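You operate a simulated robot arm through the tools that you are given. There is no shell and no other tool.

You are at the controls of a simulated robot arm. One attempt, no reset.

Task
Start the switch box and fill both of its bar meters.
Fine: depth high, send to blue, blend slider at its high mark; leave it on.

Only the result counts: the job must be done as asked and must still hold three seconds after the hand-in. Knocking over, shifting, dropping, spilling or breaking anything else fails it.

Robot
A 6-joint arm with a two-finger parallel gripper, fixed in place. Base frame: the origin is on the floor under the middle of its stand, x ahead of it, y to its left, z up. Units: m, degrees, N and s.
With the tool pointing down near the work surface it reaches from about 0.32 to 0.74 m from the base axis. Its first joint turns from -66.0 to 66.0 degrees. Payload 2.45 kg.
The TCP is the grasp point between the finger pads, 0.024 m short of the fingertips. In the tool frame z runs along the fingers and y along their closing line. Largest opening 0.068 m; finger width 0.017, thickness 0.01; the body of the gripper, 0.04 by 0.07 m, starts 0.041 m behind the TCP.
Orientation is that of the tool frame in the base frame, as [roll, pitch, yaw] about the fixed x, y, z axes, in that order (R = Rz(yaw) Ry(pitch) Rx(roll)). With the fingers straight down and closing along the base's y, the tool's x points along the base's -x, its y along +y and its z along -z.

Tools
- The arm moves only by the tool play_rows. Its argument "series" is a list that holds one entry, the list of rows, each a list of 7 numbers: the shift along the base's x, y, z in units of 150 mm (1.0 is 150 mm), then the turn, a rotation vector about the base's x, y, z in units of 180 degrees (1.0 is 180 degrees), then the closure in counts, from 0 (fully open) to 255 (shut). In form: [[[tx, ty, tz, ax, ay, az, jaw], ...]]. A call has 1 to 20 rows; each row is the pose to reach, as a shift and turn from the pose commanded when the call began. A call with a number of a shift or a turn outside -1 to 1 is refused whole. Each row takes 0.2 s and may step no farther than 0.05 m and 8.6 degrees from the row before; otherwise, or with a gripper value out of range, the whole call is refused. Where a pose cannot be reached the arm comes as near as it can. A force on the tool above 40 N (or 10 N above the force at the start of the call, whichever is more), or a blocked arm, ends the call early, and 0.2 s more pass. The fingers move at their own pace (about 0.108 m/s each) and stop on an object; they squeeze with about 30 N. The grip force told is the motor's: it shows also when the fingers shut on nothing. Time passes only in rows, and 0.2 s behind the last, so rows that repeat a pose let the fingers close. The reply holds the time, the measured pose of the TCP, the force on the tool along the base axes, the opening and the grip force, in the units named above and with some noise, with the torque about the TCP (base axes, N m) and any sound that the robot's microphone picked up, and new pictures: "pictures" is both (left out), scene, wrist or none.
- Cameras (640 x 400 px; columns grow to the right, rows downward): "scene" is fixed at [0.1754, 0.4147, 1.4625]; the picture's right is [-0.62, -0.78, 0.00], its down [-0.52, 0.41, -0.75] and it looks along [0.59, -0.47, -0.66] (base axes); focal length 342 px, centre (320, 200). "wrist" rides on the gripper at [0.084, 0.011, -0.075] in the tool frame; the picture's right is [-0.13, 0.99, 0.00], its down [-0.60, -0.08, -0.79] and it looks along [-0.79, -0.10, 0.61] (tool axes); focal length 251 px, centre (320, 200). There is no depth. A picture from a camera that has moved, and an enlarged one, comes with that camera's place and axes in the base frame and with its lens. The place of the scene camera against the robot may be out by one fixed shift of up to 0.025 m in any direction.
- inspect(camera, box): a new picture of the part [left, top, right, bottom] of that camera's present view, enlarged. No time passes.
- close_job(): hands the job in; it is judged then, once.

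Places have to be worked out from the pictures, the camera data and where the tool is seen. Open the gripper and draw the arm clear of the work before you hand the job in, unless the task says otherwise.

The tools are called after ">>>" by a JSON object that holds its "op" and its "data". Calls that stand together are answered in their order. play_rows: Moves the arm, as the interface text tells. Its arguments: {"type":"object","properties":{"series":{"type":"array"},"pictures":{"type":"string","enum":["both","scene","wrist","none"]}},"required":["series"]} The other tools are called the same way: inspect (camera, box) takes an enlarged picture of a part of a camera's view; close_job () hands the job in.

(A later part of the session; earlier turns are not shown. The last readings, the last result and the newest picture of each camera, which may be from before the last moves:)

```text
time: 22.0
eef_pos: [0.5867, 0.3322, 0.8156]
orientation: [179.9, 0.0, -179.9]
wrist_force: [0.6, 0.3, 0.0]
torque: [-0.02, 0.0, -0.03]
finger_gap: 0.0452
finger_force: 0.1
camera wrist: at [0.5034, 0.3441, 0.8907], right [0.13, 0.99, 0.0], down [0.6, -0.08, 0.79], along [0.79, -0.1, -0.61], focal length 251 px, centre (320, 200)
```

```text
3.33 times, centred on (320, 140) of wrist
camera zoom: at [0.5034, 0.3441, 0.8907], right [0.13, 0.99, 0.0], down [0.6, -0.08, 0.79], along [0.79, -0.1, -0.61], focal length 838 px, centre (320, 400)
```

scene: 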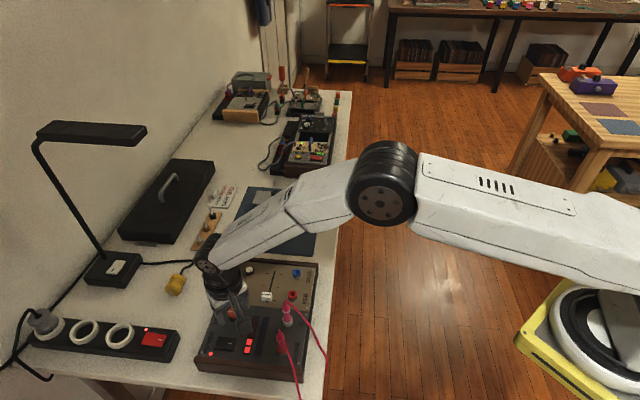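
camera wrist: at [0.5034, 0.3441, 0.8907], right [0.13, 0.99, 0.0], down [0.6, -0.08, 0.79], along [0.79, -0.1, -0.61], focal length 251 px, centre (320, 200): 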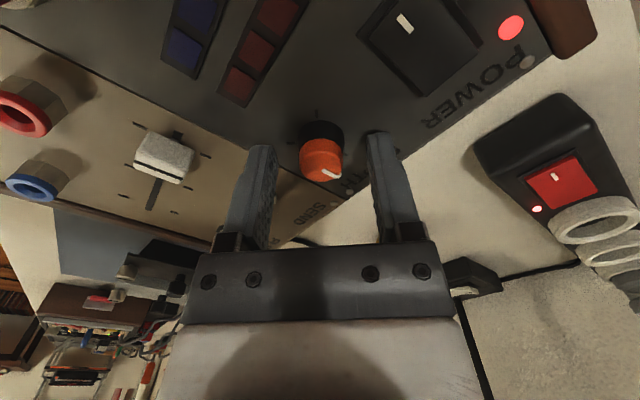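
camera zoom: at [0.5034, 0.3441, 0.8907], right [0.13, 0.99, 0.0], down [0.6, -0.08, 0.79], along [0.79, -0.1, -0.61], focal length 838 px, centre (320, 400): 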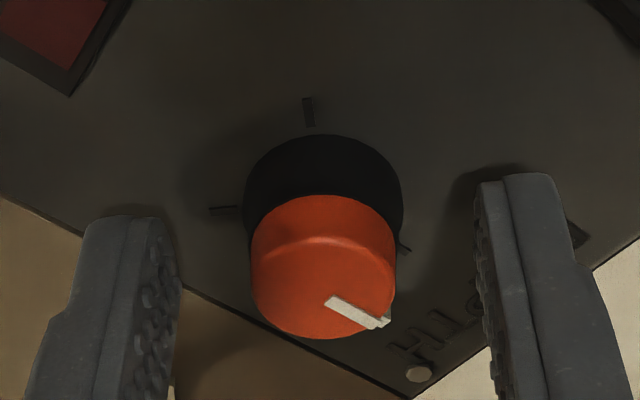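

The pointer is at mid and the knob is centred between the fingers. I re-grip and turn the second 135° clockwise.

>>> {"op": "play_rows", "data": {"series": [[[0, 0, 0, 0, 0, 0, 150], [0, 0, 0, 0, 0, 0, 255], [0, 0, 0, 0, 0, 0, 255], [0, 0, 0, 0, 0, -0.045, 255], [0, 0, 0, 0, 0, -0.09, 255], [0, 0, 0, 0, 0, -0.135, 255], [0, 0, 0, 0, 0, -0.18, 255], [0, 0, 0, 0, 0, -0.225, 255], [0, 0, 0, 0, 0, -0.27, 255], [0, 0, 0, 0, 0, -0.315, 255], [0, 0, 0, 0, 0, -0.36, 255], [0, 0, 0, 0, 0, -0.405, 255], [0, 0, 0, 0, 0, -0.45, 255], [0, 0, 0, 0, 0, -0.495, 255], [0, 0, 0, 0, 0, -0.54, 255], [0, 0, 0, 0, 0, -0.585, 255], [0, 0, 0, 0, 0, -0.63, 255], [0, 0, 0, 0, 0, -0.675, 255], [0, 0, 0, 0, 0, -0.72, 255], [0, 0, 0, 0, 0, -0.75, 255]]]}}

>>> {"op": "inspect", "data": {"camera": "scene", "box": [190, 250, 330, 390]}}

>>> {"op": "inspect", "data": {"camera": "wrist", "box": [240, 80, 400, 200]}}

```text
time: 26.2
eef_pos: [0.5875, 0.3326, 0.8157]
orientation: [179.8, 0.0, 44.9]
wrist_force: [9.7, 11.1, -8.6]
torque: [0.5, -0.56, 0.23]
finger_gap: 0.0209
finger_force: 38.5
camera wrist: at [0.6552, 0.3855, 0.8909], right [0.61, -0.79, 0.0], down [-0.48, -0.37, 0.79], along [-0.63, -0.48, -0.61], focal length 251 px, centre (320, 200)
```

scene: 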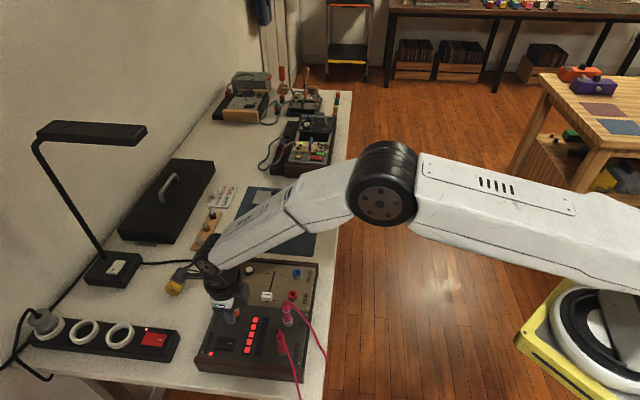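
wrist: 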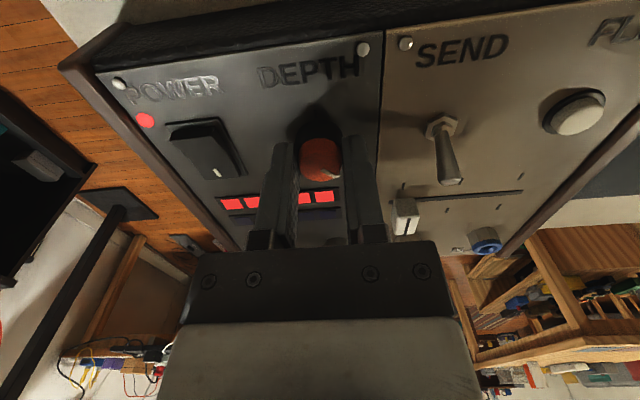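

```text
2.86 times, centred on (260, 320) of scene
camera zoom: at [0.1757, 0.4151, 1.4624], right [-0.62, -0.78, 0.0], down [-0.52, 0.41, -0.75], along [0.59, -0.47, -0.66], focal length 977 px, centre (491, -143)
```

zoom: 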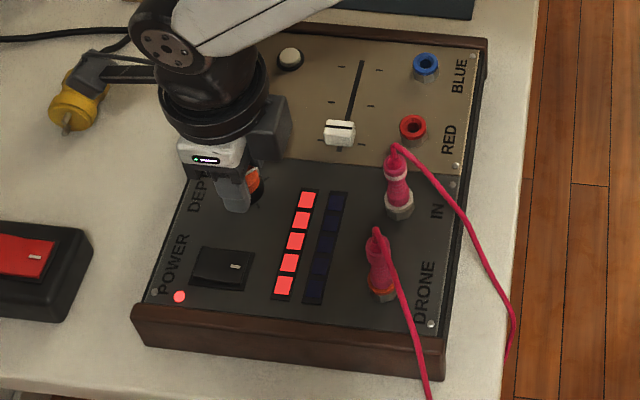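

```text
3.33 times, centred on (320, 140) of wrist
camera zoom: at [0.6552, 0.3855, 0.8909], right [0.61, -0.79, 0.0], down [-0.48, -0.37, 0.79], along [-0.63, -0.48, -0.61], focal length 838 px, centre (320, 400)
```

zoom: 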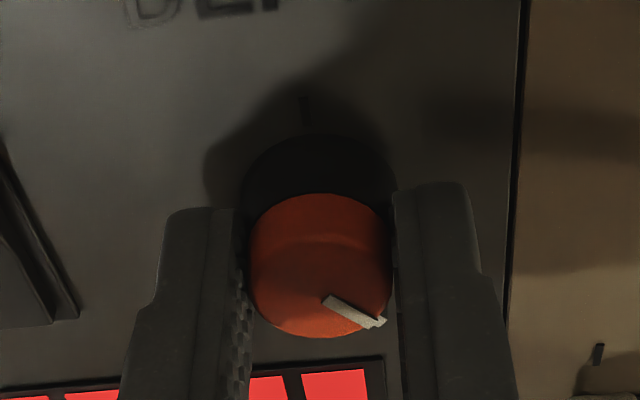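

Red meter is full (5/5) and the pointer is at high. I release the knob, rise straight up about 9 cm, and look at the slider from this orientation (fingers close along its travel).

>>> {"op": "play_rows", "data": {"series": [[[0, 0, 0, 0, 0, 0, 86], [0, 0, 0, 0, 0, 0, 86], [0, 0, 0.1, 0, 0, 0, 86], [0, 0, 0.3, 0, 0, 0, 86], [0, 0, 0.6, 0, 0, 0, 86], [0.1, -0.2, 0.75, 0, 0, 0, 86], [0.17, -0.37, 0.75, 0, 0, 0, 86], [0.17, -0.37, 0.75, 0, 0, 0, 86]]]}}

>>> {"op": "inspect", "data": {"camera": "wrist", "box": [200, 0, 440, 150]}}

>>> {"op": "inspect", "data": {"camera": "scene", "box": [190, 250, 330, 390]}}

```text
time: 28.0
eef_pos: [0.6115, 0.2758, 0.9276]
orientation: [-179.9, 0.1, 45.0]
wrist_force: [-0.5, -0.4, 0.1]
torque: [0.03, -0.02, 0.03]
finger_gap: 0.0454
finger_force: 0.1
camera wrist: at [0.6797, 0.3289, 1.0029], right [0.61, -0.79, 0.0], down [-0.48, -0.37, 0.79], along [-0.63, -0.48, -0.61], focal length 251 px, centre (320, 200)
```

scene: 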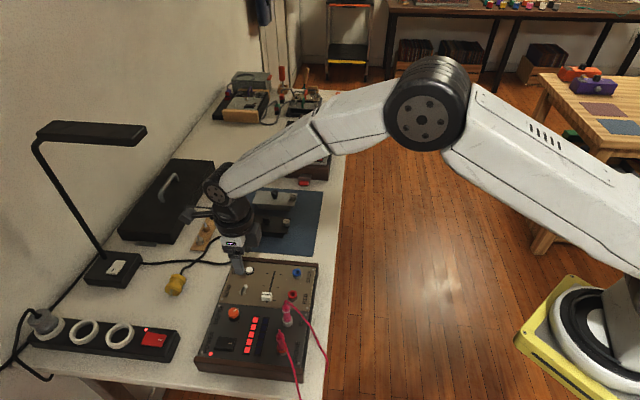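
wrist: 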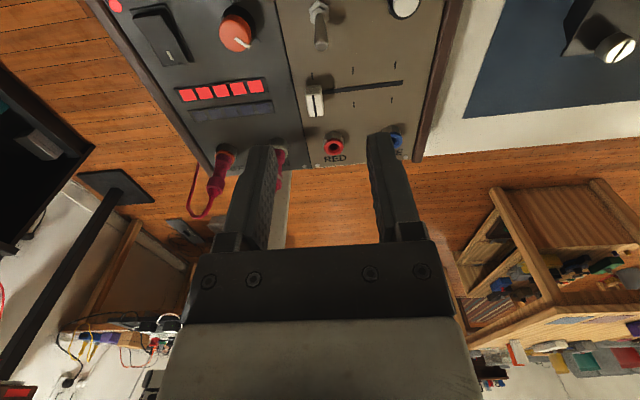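

```text
2.67 times, centred on (320, 75) of wrist
camera zoom: at [0.6797, 0.3289, 1.0029], right [0.61, -0.79, 0.0], down [-0.48, -0.37, 0.79], along [-0.63, -0.48, -0.61], focal length 670 px, centre (320, 533)
```

zoom: 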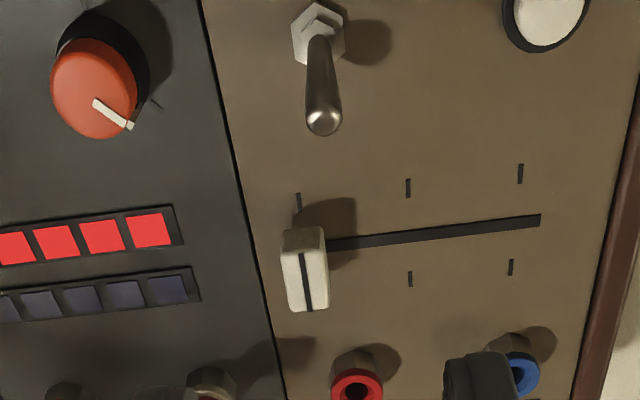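

```text
2.86 times, centred on (260, 320) of scene
camera zoom: at [0.1754, 0.4147, 1.4625], right [-0.62, -0.78, 0.0], down [-0.52, 0.41, -0.75], along [0.59, -0.47, -0.66], focal length 977 px, centre (491, -143)
```

zoom: 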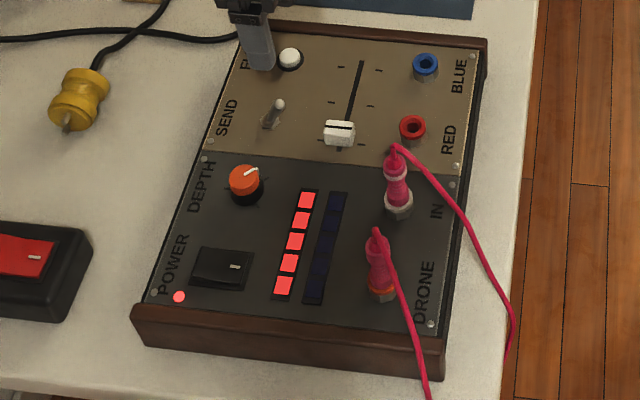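

The slider shows its line at the low mark; its three marks lie 35 mm apart and the high mark is 70 mm along -v from the cap. I move above the cap with a 34 mm opening, stopping about 2 cm above it to check alignment.

>>> {"op": "play_rows", "data": {"series": [[[-0.1, -0.06, -0.1, 0, 0, 0, 128], [-0.218, -0.129, -0.2, 0, 0, 0, 128], [-0.218, -0.129, -0.4, 0, 0, 0, 128], [-0.218, -0.129, -0.52, 0, 0, 0, 128], [-0.218, -0.129, -0.52, 0, 0, 0, 128]]]}}

>>> {"op": "inspect", "data": {"camera": "wrist", "box": [240, 60, 400, 180]}}

```text
time: 29.2
eef_pos: [0.5792, 0.2563, 0.8504]
orientation: [-180.0, -0.1, 45.0]
wrist_force: [-0.2, -0.1, 0.5]
torque: [-0.03, 0.0, 0.02]
finger_gap: 0.034
finger_force: 0.1
camera wrist: at [0.6478, 0.3101, 0.9255], right [0.61, -0.79, 0.0], down [-0.48, -0.37, 0.79], along [-0.63, -0.48, -0.61], focal length 251 px, centre (320, 200)
```

scene: 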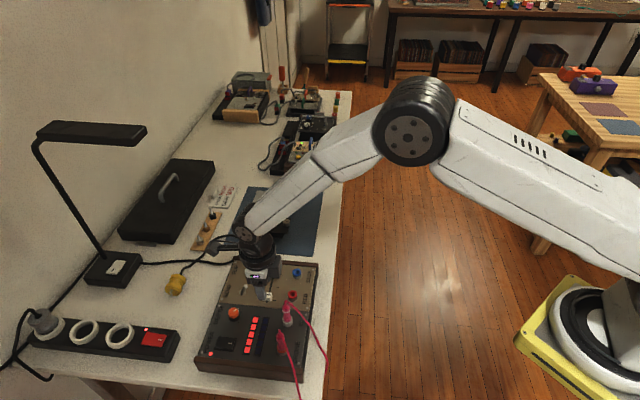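
wrist: 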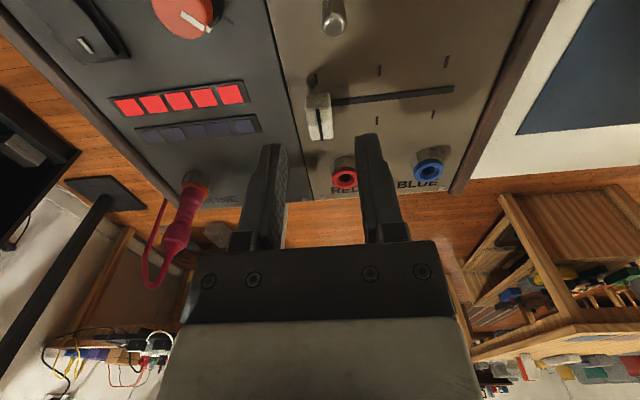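

```text
3.33 times, centred on (320, 120) of wrist
camera zoom: at [0.6478, 0.3101, 0.9255], right [0.61, -0.79, 0.0], down [-0.48, -0.37, 0.79], along [-0.63, -0.48, -0.61], focal length 838 px, centre (320, 467)
```

zoom: 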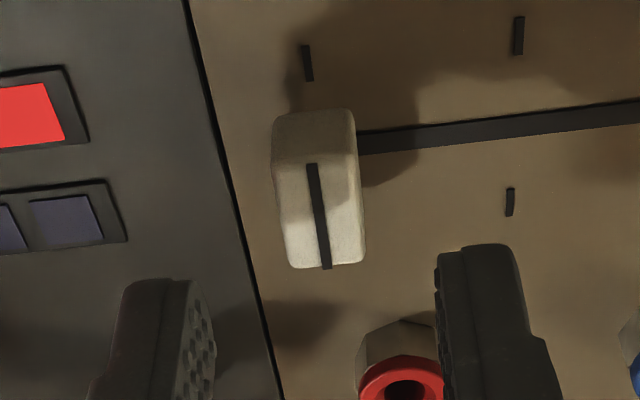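

The cap is centred exactly between the fingers. I lower 36 mm and close on it.

>>> {"op": "play_rows", "data": {"series": [[[0, 0, -0.08, 0, 0, 0, 128], [0, 0, -0.16, 0, 0, 0, 128], [0, 0, -0.21, 0, 0, 0, 128], [0, 0, -0.235, 0, 0, 0, 128], [0, 0, -0.235, 0, 0, 0, 160], [0, 0, -0.235, 0, 0, 0, 180], [0, 0, -0.235, 0, 0, 0, 200], [0, 0, -0.235, 0, 0, 0, 255], [0, 0, -0.235, 0, 0, 0, 255]]], "pictures": "wrist"}}

>>> {"op": "inspect", "data": {"camera": "wrist", "box": [240, 60, 400, 180]}}

```text
time: 31.2
eef_pos: [0.5793, 0.2561, 0.8151]
orientation: [-179.9, -0.1, 45.1]
wrist_force: [0.3, -0.7, -0.7]
torque: [0.02, 0.0, -0.01]
finger_gap: 0.0132
finger_force: 32.9
camera wrist: at [0.6475, 0.3101, 0.8899], right [0.61, -0.79, 0.0], down [-0.48, -0.37, 0.79], along [-0.63, -0.48, -0.61], focal length 251 px, centre (320, 200)
```

wrist: 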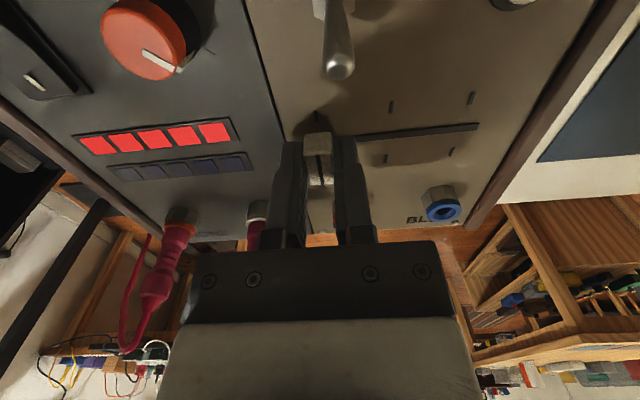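

```text
3.33 times, centred on (320, 120) of wrist
camera zoom: at [0.6475, 0.3101, 0.8899], right [0.61, -0.79, 0.0], down [-0.48, -0.37, 0.79], along [-0.63, -0.48, -0.61], focal length 838 px, centre (320, 467)
```

zoom: 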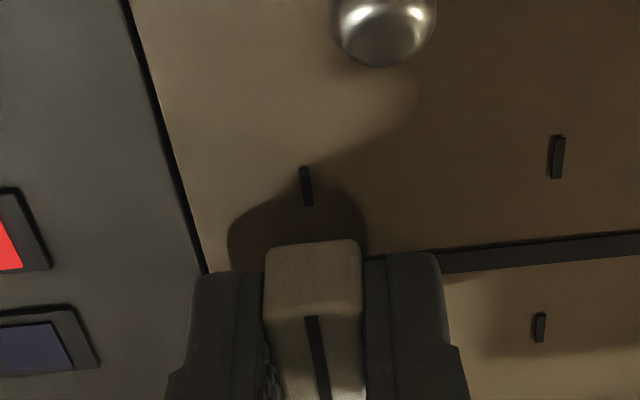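

Gripped at 13 mm with negligible side force. I slide the cap 70 mm along -v (equal +x and -y) in 5 mm steps.

>>> {"op": "play_rows", "data": {"series": [[[0.0236, -0.0236, 0, 0, 0, 0, 255], [0.0471, -0.0471, 0, 0, 0, 0, 255], [0.0707, -0.0707, 0, 0, 0, 0, 255], [0.0943, -0.0943, 0, 0, 0, 0, 255], [0.1179, -0.1179, 0, 0, 0, 0, 255], [0.1414, -0.1414, 0, 0, 0, 0, 255], [0.165, -0.165, 0, 0, 0, 0, 255], [0.1886, -0.1886, 0, 0, 0, 0, 255], [0.2121, -0.2121, 0, 0, 0, 0, 255], [0.2357, -0.2357, 0, 0, 0, 0, 255], [0.2593, -0.2593, 0, 0, 0, 0, 255], [0.2828, -0.2828, 0, 0, 0, 0, 255], [0.3064, -0.3064, 0, 0, 0, 0, 255], [0.33, -0.33, 0, 0, 0, 0, 255], [0.33, -0.33, 0, 0, 0, 0, 255]]]}}

>>> {"op": "inspect", "data": {"camera": "wrist", "box": [240, 60, 400, 180]}}

>>> {"op": "inspect", "data": {"camera": "scene", "box": [190, 250, 330, 390]}}

```text
time: 34.4
eef_pos: [0.6299, 0.2065, 0.8144]
orientation: [-180.0, 0.0, 45.0]
wrist_force: [1.8, 1.9, -4.5]
torque: [0.11, -0.01, 0.01]
finger_gap: 0.0127
finger_force: 33.3
camera wrist: at [0.6971, 0.2604, 0.89], right [0.61, -0.79, 0.0], down [-0.48, -0.37, 0.79], along [-0.63, -0.48, -0.61], focal length 251 px, centre (320, 200)
```

scene: 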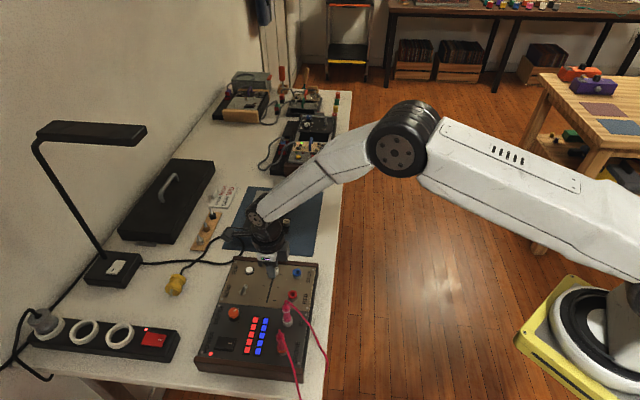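
wrist: 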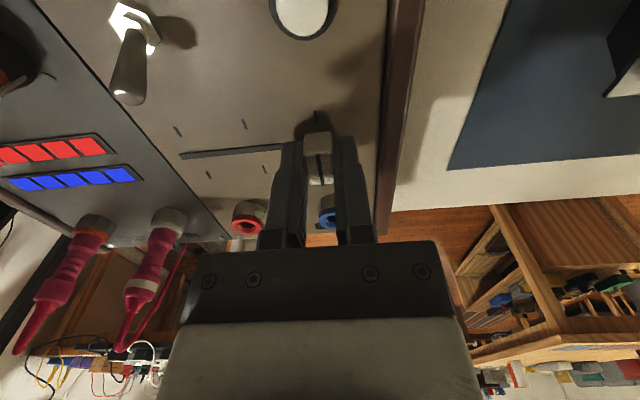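

```text
3.33 times, centred on (320, 120) of wrist
camera zoom: at [0.6971, 0.2604, 0.89], right [0.61, -0.79, 0.0], down [-0.48, -0.37, 0.79], along [-0.63, -0.48, -0.61], focal length 838 px, centre (320, 467)
```

zoom: 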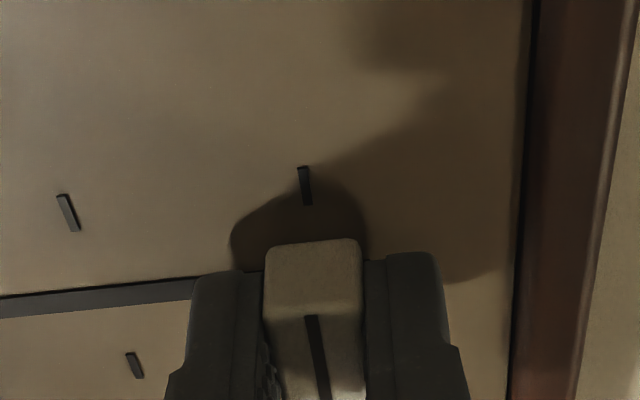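

```text
2.86 times, centred on (260, 320) of scene
camera zoom: at [0.1755, 0.4148, 1.4625], right [-0.62, -0.78, 0.0], down [-0.52, 0.41, -0.75], along [0.59, -0.47, -0.66], focal length 977 px, centre (491, -143)
```

zoom: 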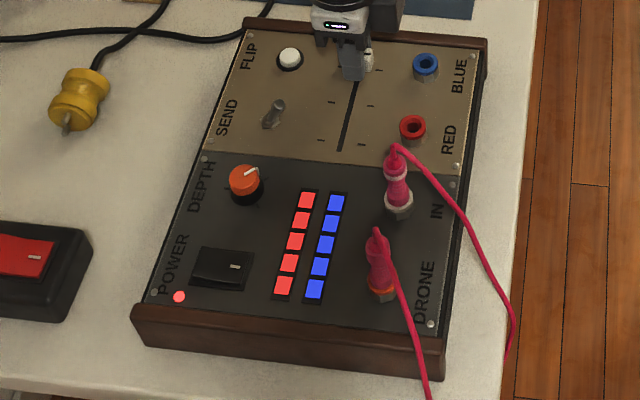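

Both meters are now full, and the cap's line sits against the high mark exactly as it sat at the low mark. I let go of the cap gently, rise straight up, and check that the setting holds.

>>> {"op": "play_rows", "data": {"series": [[[0, 0, 0, 0, 0, 0, 200], [0, 0, 0, 0, 0, 0, 180], [0, 0, 0, 0, 0, 0, 160], [0, 0, 0, 0, 0, 0, 160], [0, 0, 0.1, 0, 0, 0, 160], [0, 0, 0.25, 0, 0, 0, 160], [0, 0, 0.5, 0, 0, 0, 160], [0.1, 0.1, 0.7, 0, 0, 0, 160], [0.1, 0.1, 0.7, 0, 0, 0, 160]]]}}

>>> {"op": "inspect", "data": {"camera": "wrist", "box": [200, 0, 440, 150]}}

>>> {"op": "inspect", "data": {"camera": "scene", "box": [225, 250, 325, 312]}}

>>> {"op": "inspect", "data": {"camera": "scene", "box": [190, 175, 260, 225]}}

>>> {"op": "inspect", "data": {"camera": "scene", "box": [190, 70, 350, 190]}}

```text
time: 36.4
eef_pos: [0.6433, 0.2229, 0.9194]
orientation: [180.0, 0.1, 45.1]
wrist_force: [1.2, 1.0, -0.5]
torque: [-0.03, -0.03, 0.01]
finger_gap: 0.0254
finger_force: 0.0
camera wrist: at [0.7113, 0.2761, 0.9957], right [0.61, -0.79, 0.0], down [-0.48, -0.37, 0.79], along [-0.63, -0.48, -0.61], focal length 251 px, centre (320, 200)
```

scene: 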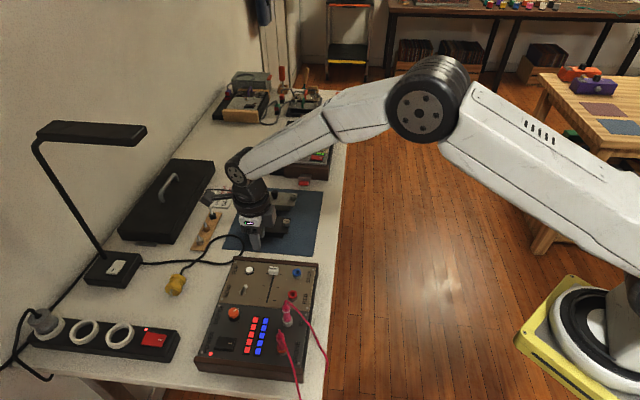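
wrist: 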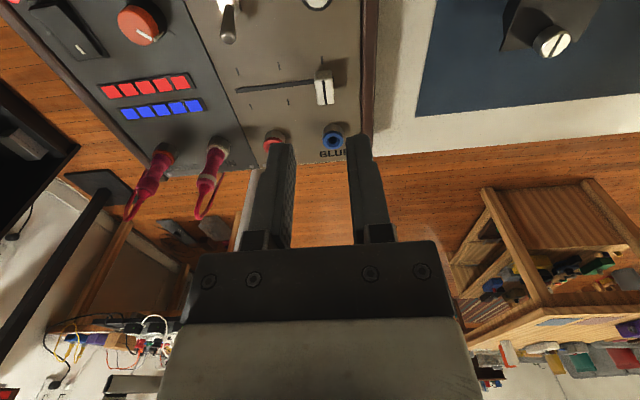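

```text
2.67 times, centred on (320, 75) of wrist
camera zoom: at [0.7113, 0.2761, 0.9957], right [0.61, -0.79, 0.0], down [-0.48, -0.37, 0.79], along [-0.63, -0.48, -0.61], focal length 670 px, centre (320, 533)
```

zoom: 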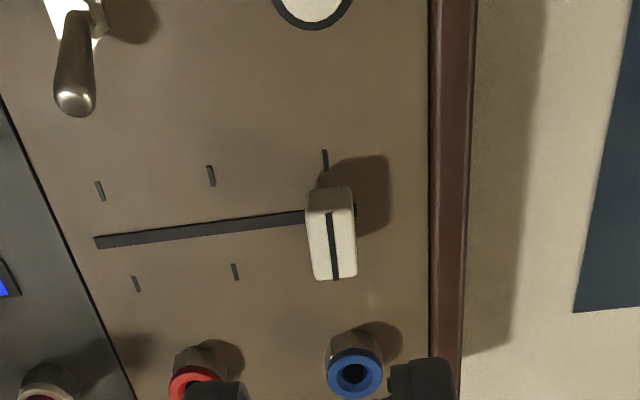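

```text
6.40 times, centred on (275, 281) of scene
camera zoom: at [0.1754, 0.4147, 1.4625], right [-0.62, -0.78, 0.0], down [-0.52, 0.41, -0.75], along [0.59, -0.47, -0.66], focal length 2188 px, centre (608, -318)
```

zoom: 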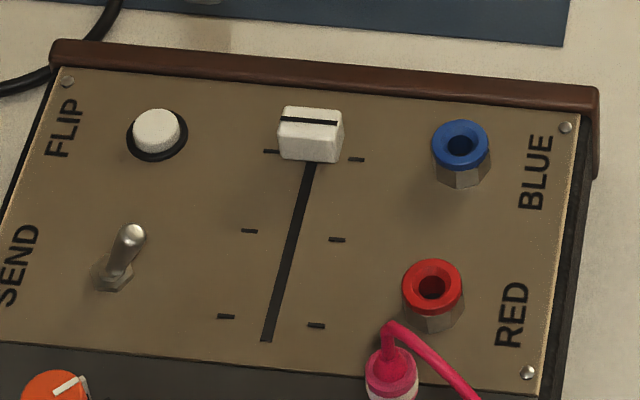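

```text
8.00 times, centred on (225, 200) of scene
camera zoom: at [0.1754, 0.4147, 1.4625], right [-0.62, -0.78, 0.0], down [-0.52, 0.41, -0.75], along [0.59, -0.47, -0.66], focal length 2735 px, centre (1080, 200)
```

zoom: 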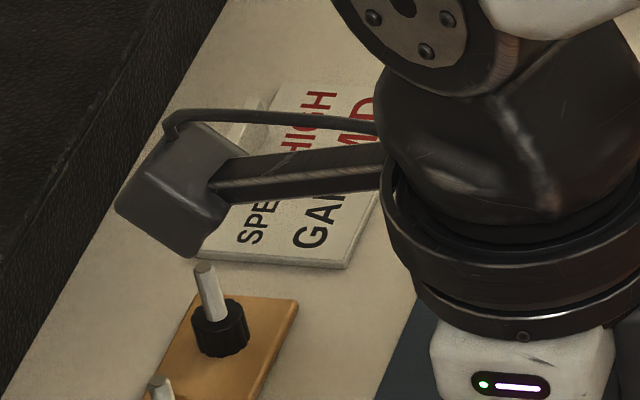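

```text
3.33 times, centred on (270, 130) of scene
camera zoom: at [0.1754, 0.4147, 1.4625], right [-0.62, -0.78, 0.0], down [-0.52, 0.41, -0.75], along [0.59, -0.47, -0.66], focal length 1140 px, centre (487, 433)
```

zoom: 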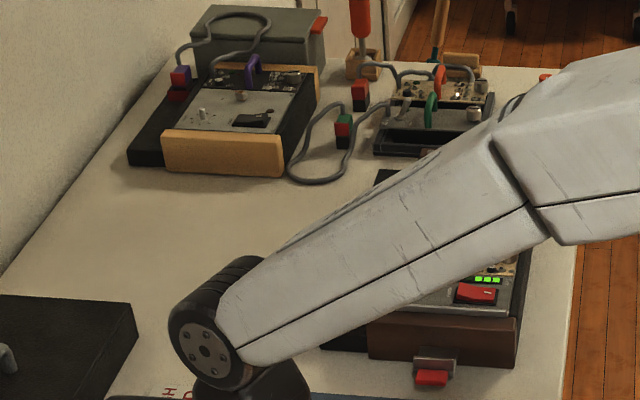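

The slider line matches the high mark within about 0.5 mm, and both meters stay full. The SEND lever leans toward the robot side with no printed mark, so I will flip it and see how the box responds; I close the fingers and move to the robot side of the lever, lowering to fingertip z≈0.803.

>>> {"op": "play_rows", "data": {"series": [[[-0.1, 0.1, 0, 0, 0, 0, 255], [-0.2, 0.24, 0, 0, 0, 0, 255], [-0.251, 0.293, -0.15, 0, 0, 0, 255], [-0.251, 0.293, -0.35, 0, 0, 0, 255], [-0.251, 0.293, -0.5, 0, 0, 0, 255], [-0.251, 0.293, -0.62, 0, 0, 0, 255], [-0.251, 0.293, -0.62, 0, 0, 0, 255]]]}}

>>> {"op": "inspect", "data": {"camera": "wrist", "box": [200, 0, 440, 150]}}

>>> {"op": "inspect", "data": {"camera": "scene", "box": [190, 250, 330, 390]}}

```text
time: 38.0
eef_pos: [0.6073, 0.267, 0.8261]
orientation: [180.0, 0.0, 45.0]
wrist_force: [0.4, 0.9, 0.6]
torque: [0.0, -0.01, 0.0]
finger_gap: 0.0
finger_force: 23.6
camera wrist: at [0.6746, 0.3196, 0.9021], right [0.61, -0.79, 0.0], down [-0.48, -0.37, 0.79], along [-0.63, -0.48, -0.61], focal length 251 px, centre (320, 200)
```

scene: 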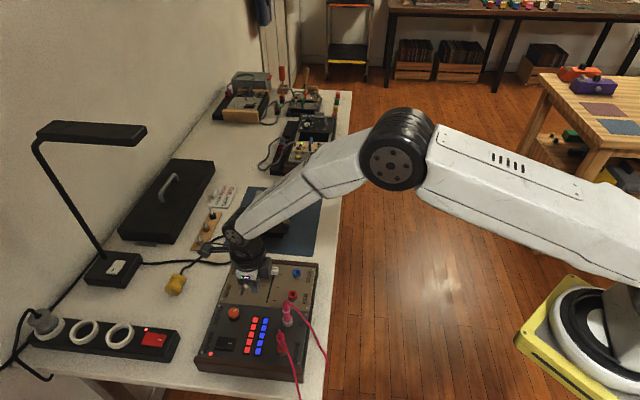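
wrist: 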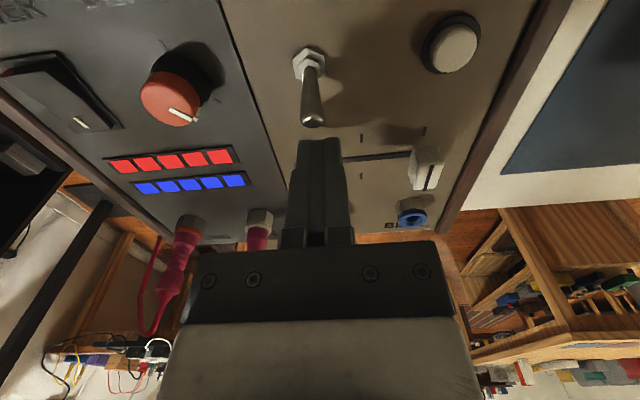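

```text
2.67 times, centred on (320, 75) of wrist
camera zoom: at [0.6746, 0.3196, 0.9021], right [0.61, -0.79, 0.0], down [-0.48, -0.37, 0.79], along [-0.63, -0.48, -0.61], focal length 670 px, centre (320, 533)
```

zoom: 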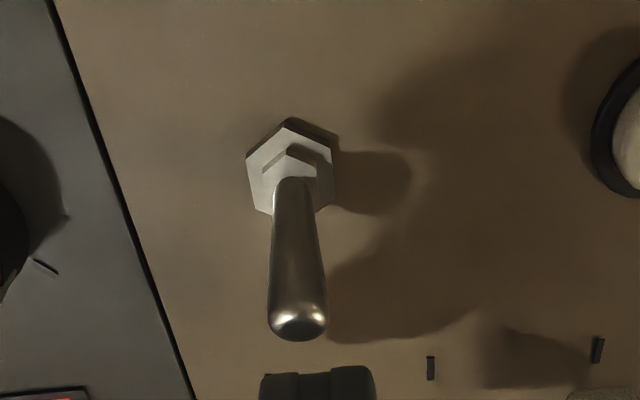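

```text
2.86 times, centred on (260, 320) of scene
camera zoom: at [0.1754, 0.4147, 1.4625], right [-0.62, -0.78, 0.0], down [-0.52, 0.41, -0.75], along [0.59, -0.47, -0.66], focal length 977 px, centre (491, -143)
```

zoom: 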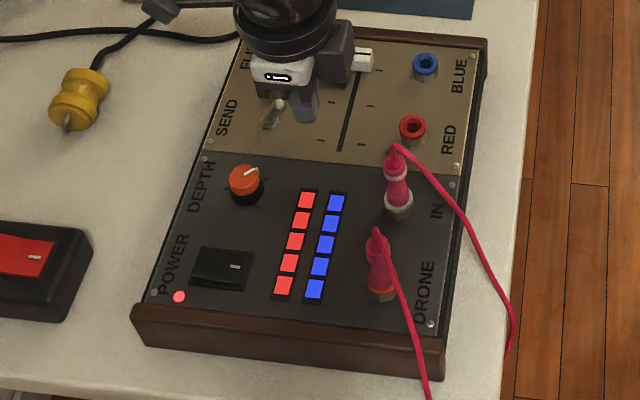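

The lever is straight ahead of the fingers with about a 9 mm gap. I push toward the wall side in 3 mm steps, up to just past the lever's pivot.

>>> {"op": "play_rows", "data": {"series": [[[0.014, 0.014, 0, 0, 0, 0, 255], [0.028, 0.028, 0, 0, 0, 0, 255], [0.042, 0.042, 0, 0, 0, 0, 255], [0.056, 0.056, 0, 0, 0, 0, 255], [0.07, 0.07, 0, 0, 0, 0, 255], [0.084, 0.084, 0, 0, 0, 0, 255], [0.098, 0.098, 0, 0, 0, 0, 255], [0.112, 0.112, 0, 0, 0, 0, 255], [0.126, 0.126, 0, 0, 0, 0, 255], [0.139, 0.139, 0, 0, 0, 0, 255], [0.139, 0.139, 0, 0, 0, 0, 255]]]}}

>>> {"op": "inspect", "data": {"camera": "scene", "box": [190, 250, 330, 390]}}

>>> {"op": "inspect", "data": {"camera": "wrist", "box": [200, 0, 440, 150]}}

```text
time: 40.4
eef_pos: [0.6254, 0.2857, 0.8264]
orientation: [180.0, 0.4, 45.0]
wrist_force: [-17.6, -15.5, 15.1]
torque: [-0.37, 0.27, 0.04]
finger_gap: 0.0
finger_force: 23.5
heard: click
camera wrist: at [0.6943, 0.3392, 0.9013], right [0.61, -0.79, 0.0], down [-0.48, -0.37, 0.8], along [-0.63, -0.49, -0.6], focal length 251 px, centre (320, 200)
```

scene: 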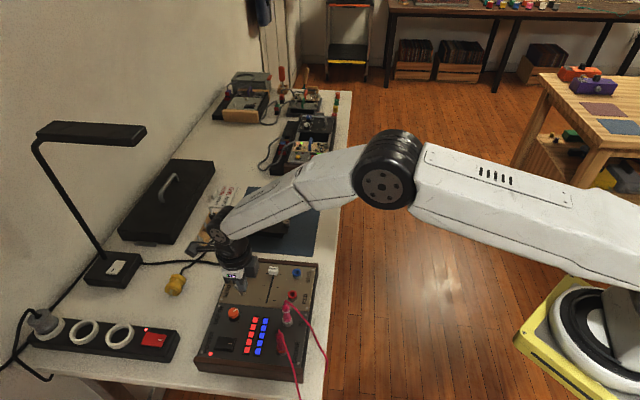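
wrist: 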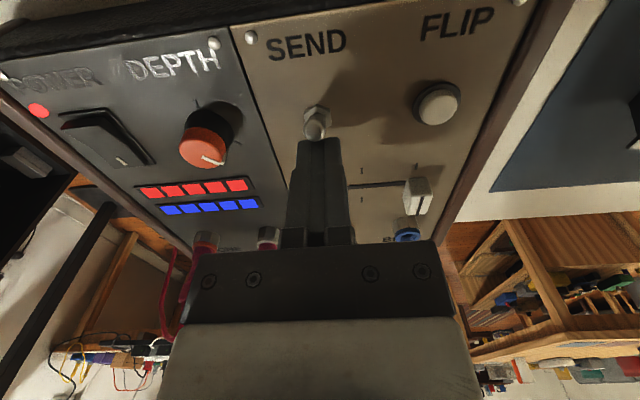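

```text
2.86 times, centred on (260, 320) of scene
camera zoom: at [0.1747, 0.4142, 1.4628], right [-0.62, -0.78, 0.0], down [-0.52, 0.41, -0.75], along [0.59, -0.47, -0.66], focal length 977 px, centre (491, -143)
```

zoom: 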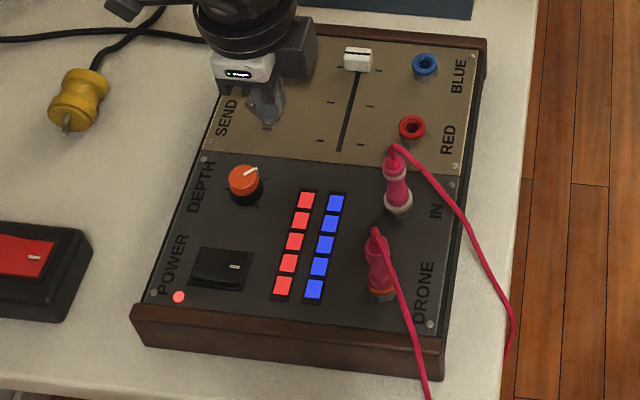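

```text
2.67 times, centred on (320, 75) of wrist
camera zoom: at [0.6943, 0.3392, 0.9013], right [0.61, -0.79, 0.0], down [-0.48, -0.37, 0.8], along [-0.63, -0.49, -0.6], focal length 670 px, centre (320, 533)
```

zoom: 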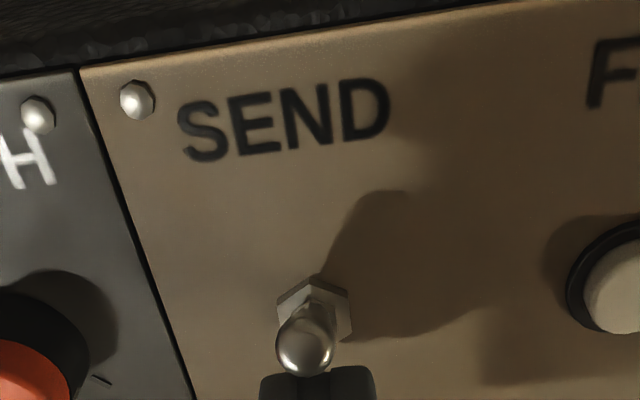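

A click was heard and the lever has moved; both meters still read full. I back off and rise to see where the lever rests.

>>> {"op": "play_rows", "data": {"series": [[[-0.03, -0.03, 0, 0, 0, 0, 255], [-0.08, -0.08, 0, 0, 0, 0, 255], [-0.12, -0.12, 0.05, 0, 0, 0, 255], [-0.12, -0.12, 0.25, 0, 0, 0, 255], [-0.12, -0.12, 0.5, 0, 0, 0, 255], [-0.12, -0.12, 0.5, 0, 0, 0, 255]]]}}

>>> {"op": "inspect", "data": {"camera": "wrist", "box": [200, 0, 440, 150]}}

>>> {"op": "inspect", "data": {"camera": "scene", "box": [190, 250, 330, 390]}}

>>> {"op": "inspect", "data": {"camera": "scene", "box": [235, 275, 265, 300]}}

```text
time: 41.8
eef_pos: [0.6099, 0.2688, 0.9019]
orientation: [-179.9, 0.1, 45.0]
wrist_force: [-0.4, 0.1, 0.2]
torque: [-0.03, 0.03, -0.02]
finger_gap: 0.0
finger_force: 24.1
camera wrist: at [0.6779, 0.3219, 0.9769], right [0.61, -0.79, 0.0], down [-0.48, -0.37, 0.79], along [-0.63, -0.48, -0.61], focal length 251 px, centre (320, 200)
```

scene: 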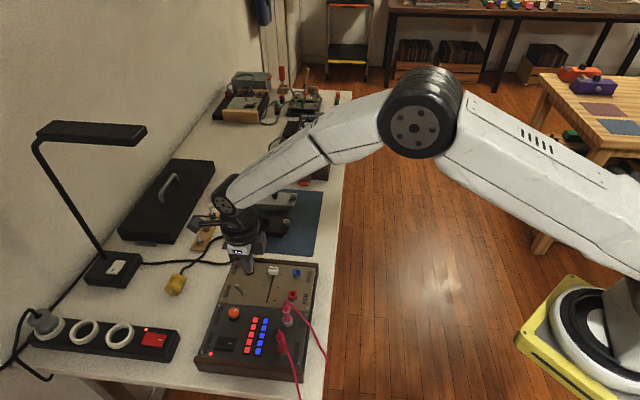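
wrist: 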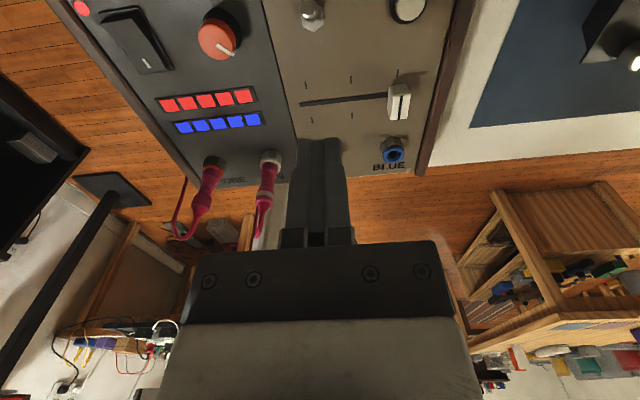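

```text
2.67 times, centred on (320, 75) of wrist
camera zoom: at [0.6779, 0.3219, 0.9769], right [0.61, -0.79, 0.0], down [-0.48, -0.37, 0.79], along [-0.63, -0.48, -0.61], focal length 670 px, centre (320, 533)
```

zoom: 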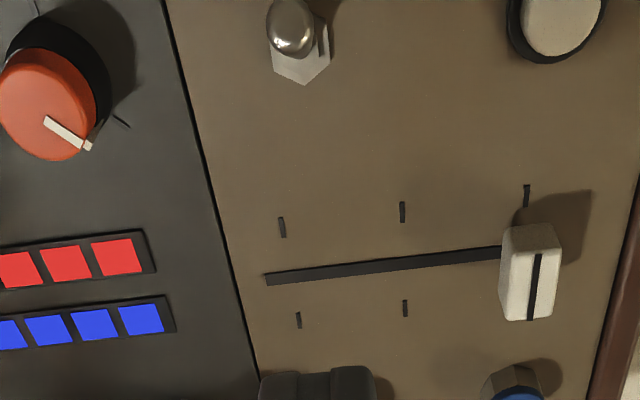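

```text
2.86 times, centred on (260, 320) of scene
camera zoom: at [0.1754, 0.4147, 1.4625], right [-0.62, -0.78, 0.0], down [-0.52, 0.41, -0.75], along [0.59, -0.47, -0.66], focal length 977 px, centre (491, -143)
```

zoom: 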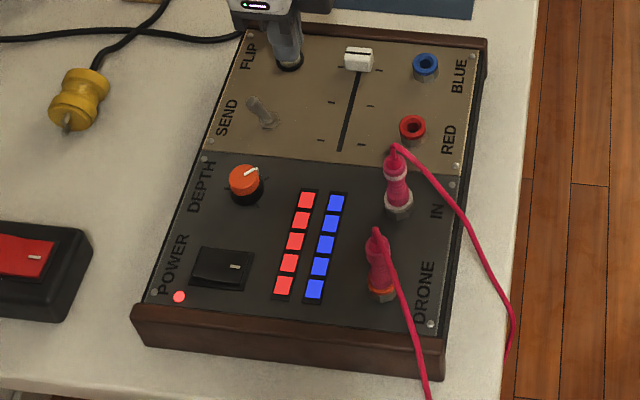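

```text
16.00 times, centred on (250, 288) of scene
camera zoom: at [0.1754, 0.4147, 1.4625], right [-0.62, -0.78, 0.0], down [-0.52, 0.41, -0.75], along [0.59, -0.47, -0.66], focal length 5470 px, centre (1440, -1200)
```

zoom: 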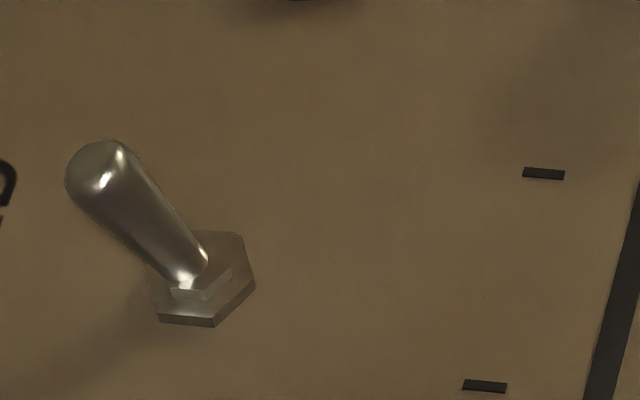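

The lever now rests toward the wall side. With the slider low, DEPTH alone had filled the red meter, which suggests the old position was "send to red" with the slider blending into the other meter. I'll verify by briefly moving the slider: I go above its cap with a narrow opening.

>>> {"op": "play_rows", "data": {"series": [[[0.04, -0.13, 0, 0, 0, 0, 160], [0.08, -0.27, 0, 0, 0, 0, 160], [0.1317, -0.4123, -0.05, 0, 0, 0, 160], [0.1317, -0.4123, -0.2, 0, 0, 0, 160], [0.1317, -0.4123, -0.345, 0, 0, 0, 160], [0.1317, -0.4123, -0.345, 0, 0, 0, 160]]], "pictures": "wrist"}}

>>> {"op": "inspect", "data": {"camera": "wrist", "box": [240, 60, 400, 180]}}

```text
time: 43.2
eef_pos: [0.6289, 0.2077, 0.8497]
orientation: [-179.9, -0.1, 45.0]
wrist_force: [-1.3, -0.2, -0.5]
torque: [0.02, 0.01, 0.02]
finger_gap: 0.0253
finger_force: 0.1
camera wrist: at [0.6971, 0.2603, 0.9255], right [0.61, -0.79, 0.0], down [-0.48, -0.37, 0.79], along [-0.63, -0.48, -0.61], focal length 251 px, centre (320, 200)
```

wrist: 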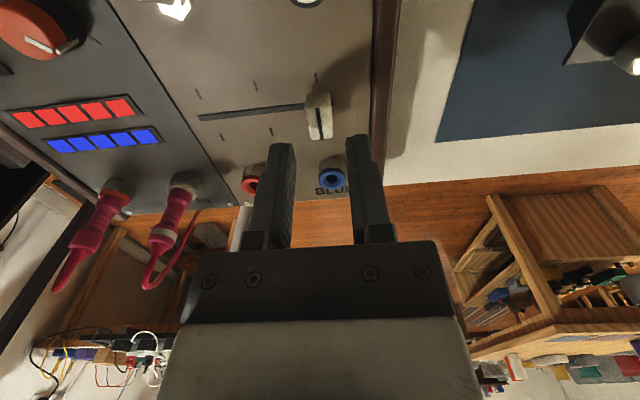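

```text
3.33 times, centred on (320, 120) of wrist
camera zoom: at [0.6971, 0.2603, 0.9255], right [0.61, -0.79, 0.0], down [-0.48, -0.37, 0.79], along [-0.63, -0.48, -0.61], focal length 838 px, centre (320, 467)
```

zoom: 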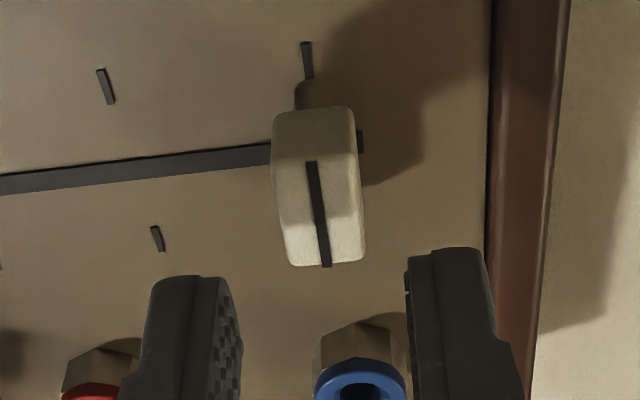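

The cap is centred. I lower, grip it, and slide it halfway back (35 mm) to see which meter reacts.

>>> {"op": "play_rows", "data": {"series": [[[0, 0, -0.08, 0, 0, 0, 160], [0, 0, -0.16, 0, 0, 0, 160], [0, 0, -0.21, 0, 0, 0, 160], [0, 0, -0.235, 0, 0, 0, 160], [0, 0, -0.235, 0, 0, 0, 180], [0, 0, -0.235, 0, 0, 0, 200], [0, 0, -0.235, 0, 0, 0, 255], [0, 0, -0.235, 0, 0, 0, 255], [-0.0236, 0.0236, -0.235, 0, 0, 0, 255], [-0.0471, 0.0471, -0.235, 0, 0, 0, 255], [-0.0707, 0.0707, -0.235, 0, 0, 0, 255], [-0.0943, 0.0943, -0.235, 0, 0, 0, 255], [-0.1179, 0.1179, -0.235, 0, 0, 0, 255], [-0.1414, 0.1414, -0.235, 0, 0, 0, 255], [-0.165, 0.165, -0.235, 0, 0, 0, 255], [-0.165, 0.165, -0.235, 0, 0, 0, 255]]]}}

>>> {"op": "inspect", "data": {"camera": "scene", "box": [190, 250, 330, 390]}}

```text
time: 46.6
eef_pos: [0.6028, 0.2332, 0.8142]
orientation: [179.9, 0.0, 45.1]
wrist_force: [-0.1, 0.1, 3.2]
torque: [0.09, -0.06, -0.03]
finger_gap: 0.0127
finger_force: 32.9
camera wrist: at [0.6724, 0.2857, 0.8904], right [0.61, -0.79, 0.0], down [-0.48, -0.37, 0.79], along [-0.63, -0.48, -0.61], focal length 251 px, centre (320, 200)
```

scene: 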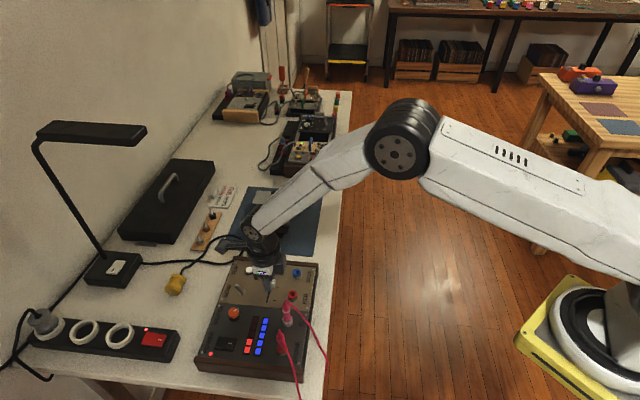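
wrist: 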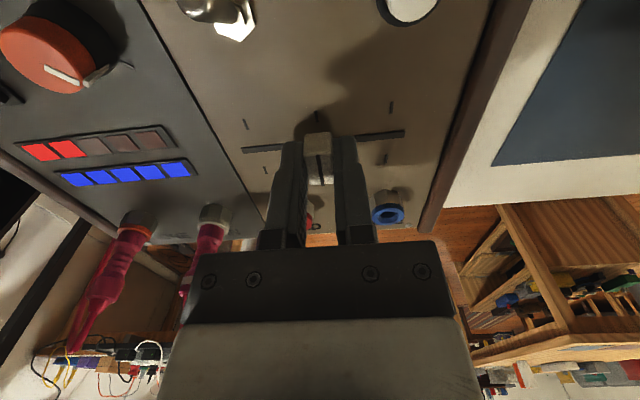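

```text
2.86 times, centred on (260, 320) of scene
camera zoom: at [0.1753, 0.4147, 1.4625], right [-0.62, -0.78, 0.0], down [-0.52, 0.41, -0.75], along [0.59, -0.47, -0.66], focal length 977 px, centre (491, -143)
```

zoom: 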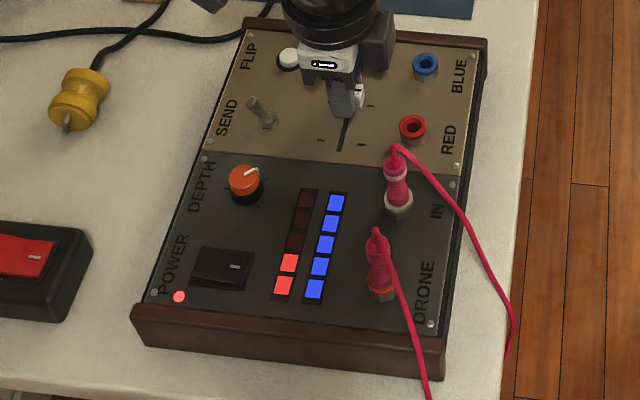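

Confirmed: with the lever on this side, blue stays full and red follows the slider, so this is "send to blue". I slide the cap back 35 mm to the high mark, let go and rise.

>>> {"op": "play_rows", "data": {"series": [[[0.0236, -0.0236, 0, 0, 0, 0, 255], [0.0471, -0.0471, 0, 0, 0, 0, 255], [0.0707, -0.0707, 0, 0, 0, 0, 255], [0.0943, -0.0943, 0, 0, 0, 0, 255], [0.1179, -0.1179, 0, 0, 0, 0, 255], [0.1414, -0.1414, 0, 0, 0, 0, 255], [0.165, -0.165, 0, 0, 0, 0, 255], [0.165, -0.165, 0, 0, 0, 0, 255], [0.165, -0.165, 0, 0, 0, 0, 255]]], "pictures": "wrist"}}

>>> {"op": "inspect", "data": {"camera": "wrist", "box": [240, 60, 400, 180]}}

```text
time: 48.6
eef_pos: [0.6296, 0.2076, 0.8154]
orientation: [-179.9, 0.0, 45.0]
wrist_force: [1.0, 1.7, 6.2]
torque: [0.08, -0.07, -0.01]
finger_gap: 0.0125
finger_force: 32.8
camera wrist: at [0.6973, 0.2607, 0.8904], right [0.61, -0.79, 0.0], down [-0.48, -0.37, 0.79], along [-0.63, -0.48, -0.61], focal length 251 px, centre (320, 200)
```

wrist: 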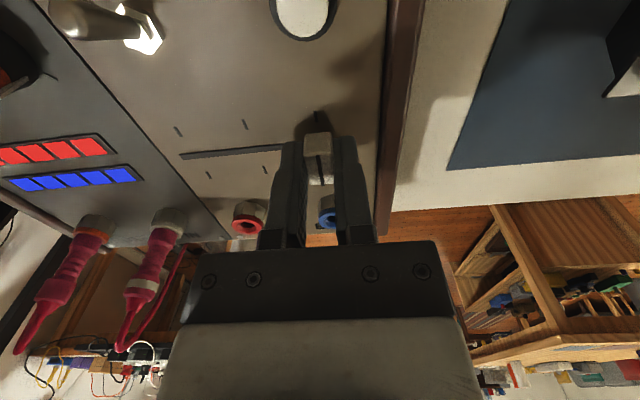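

```text
3.33 times, centred on (320, 120) of wrist
camera zoom: at [0.6973, 0.2607, 0.8904], right [0.61, -0.79, 0.0], down [-0.48, -0.37, 0.79], along [-0.63, -0.48, -0.61], focal length 838 px, centre (320, 467)
```

zoom: 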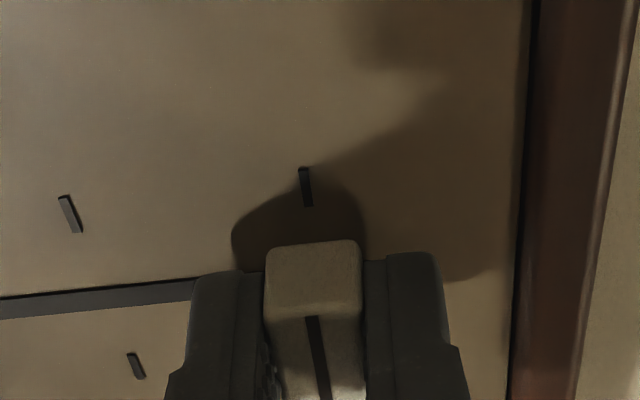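

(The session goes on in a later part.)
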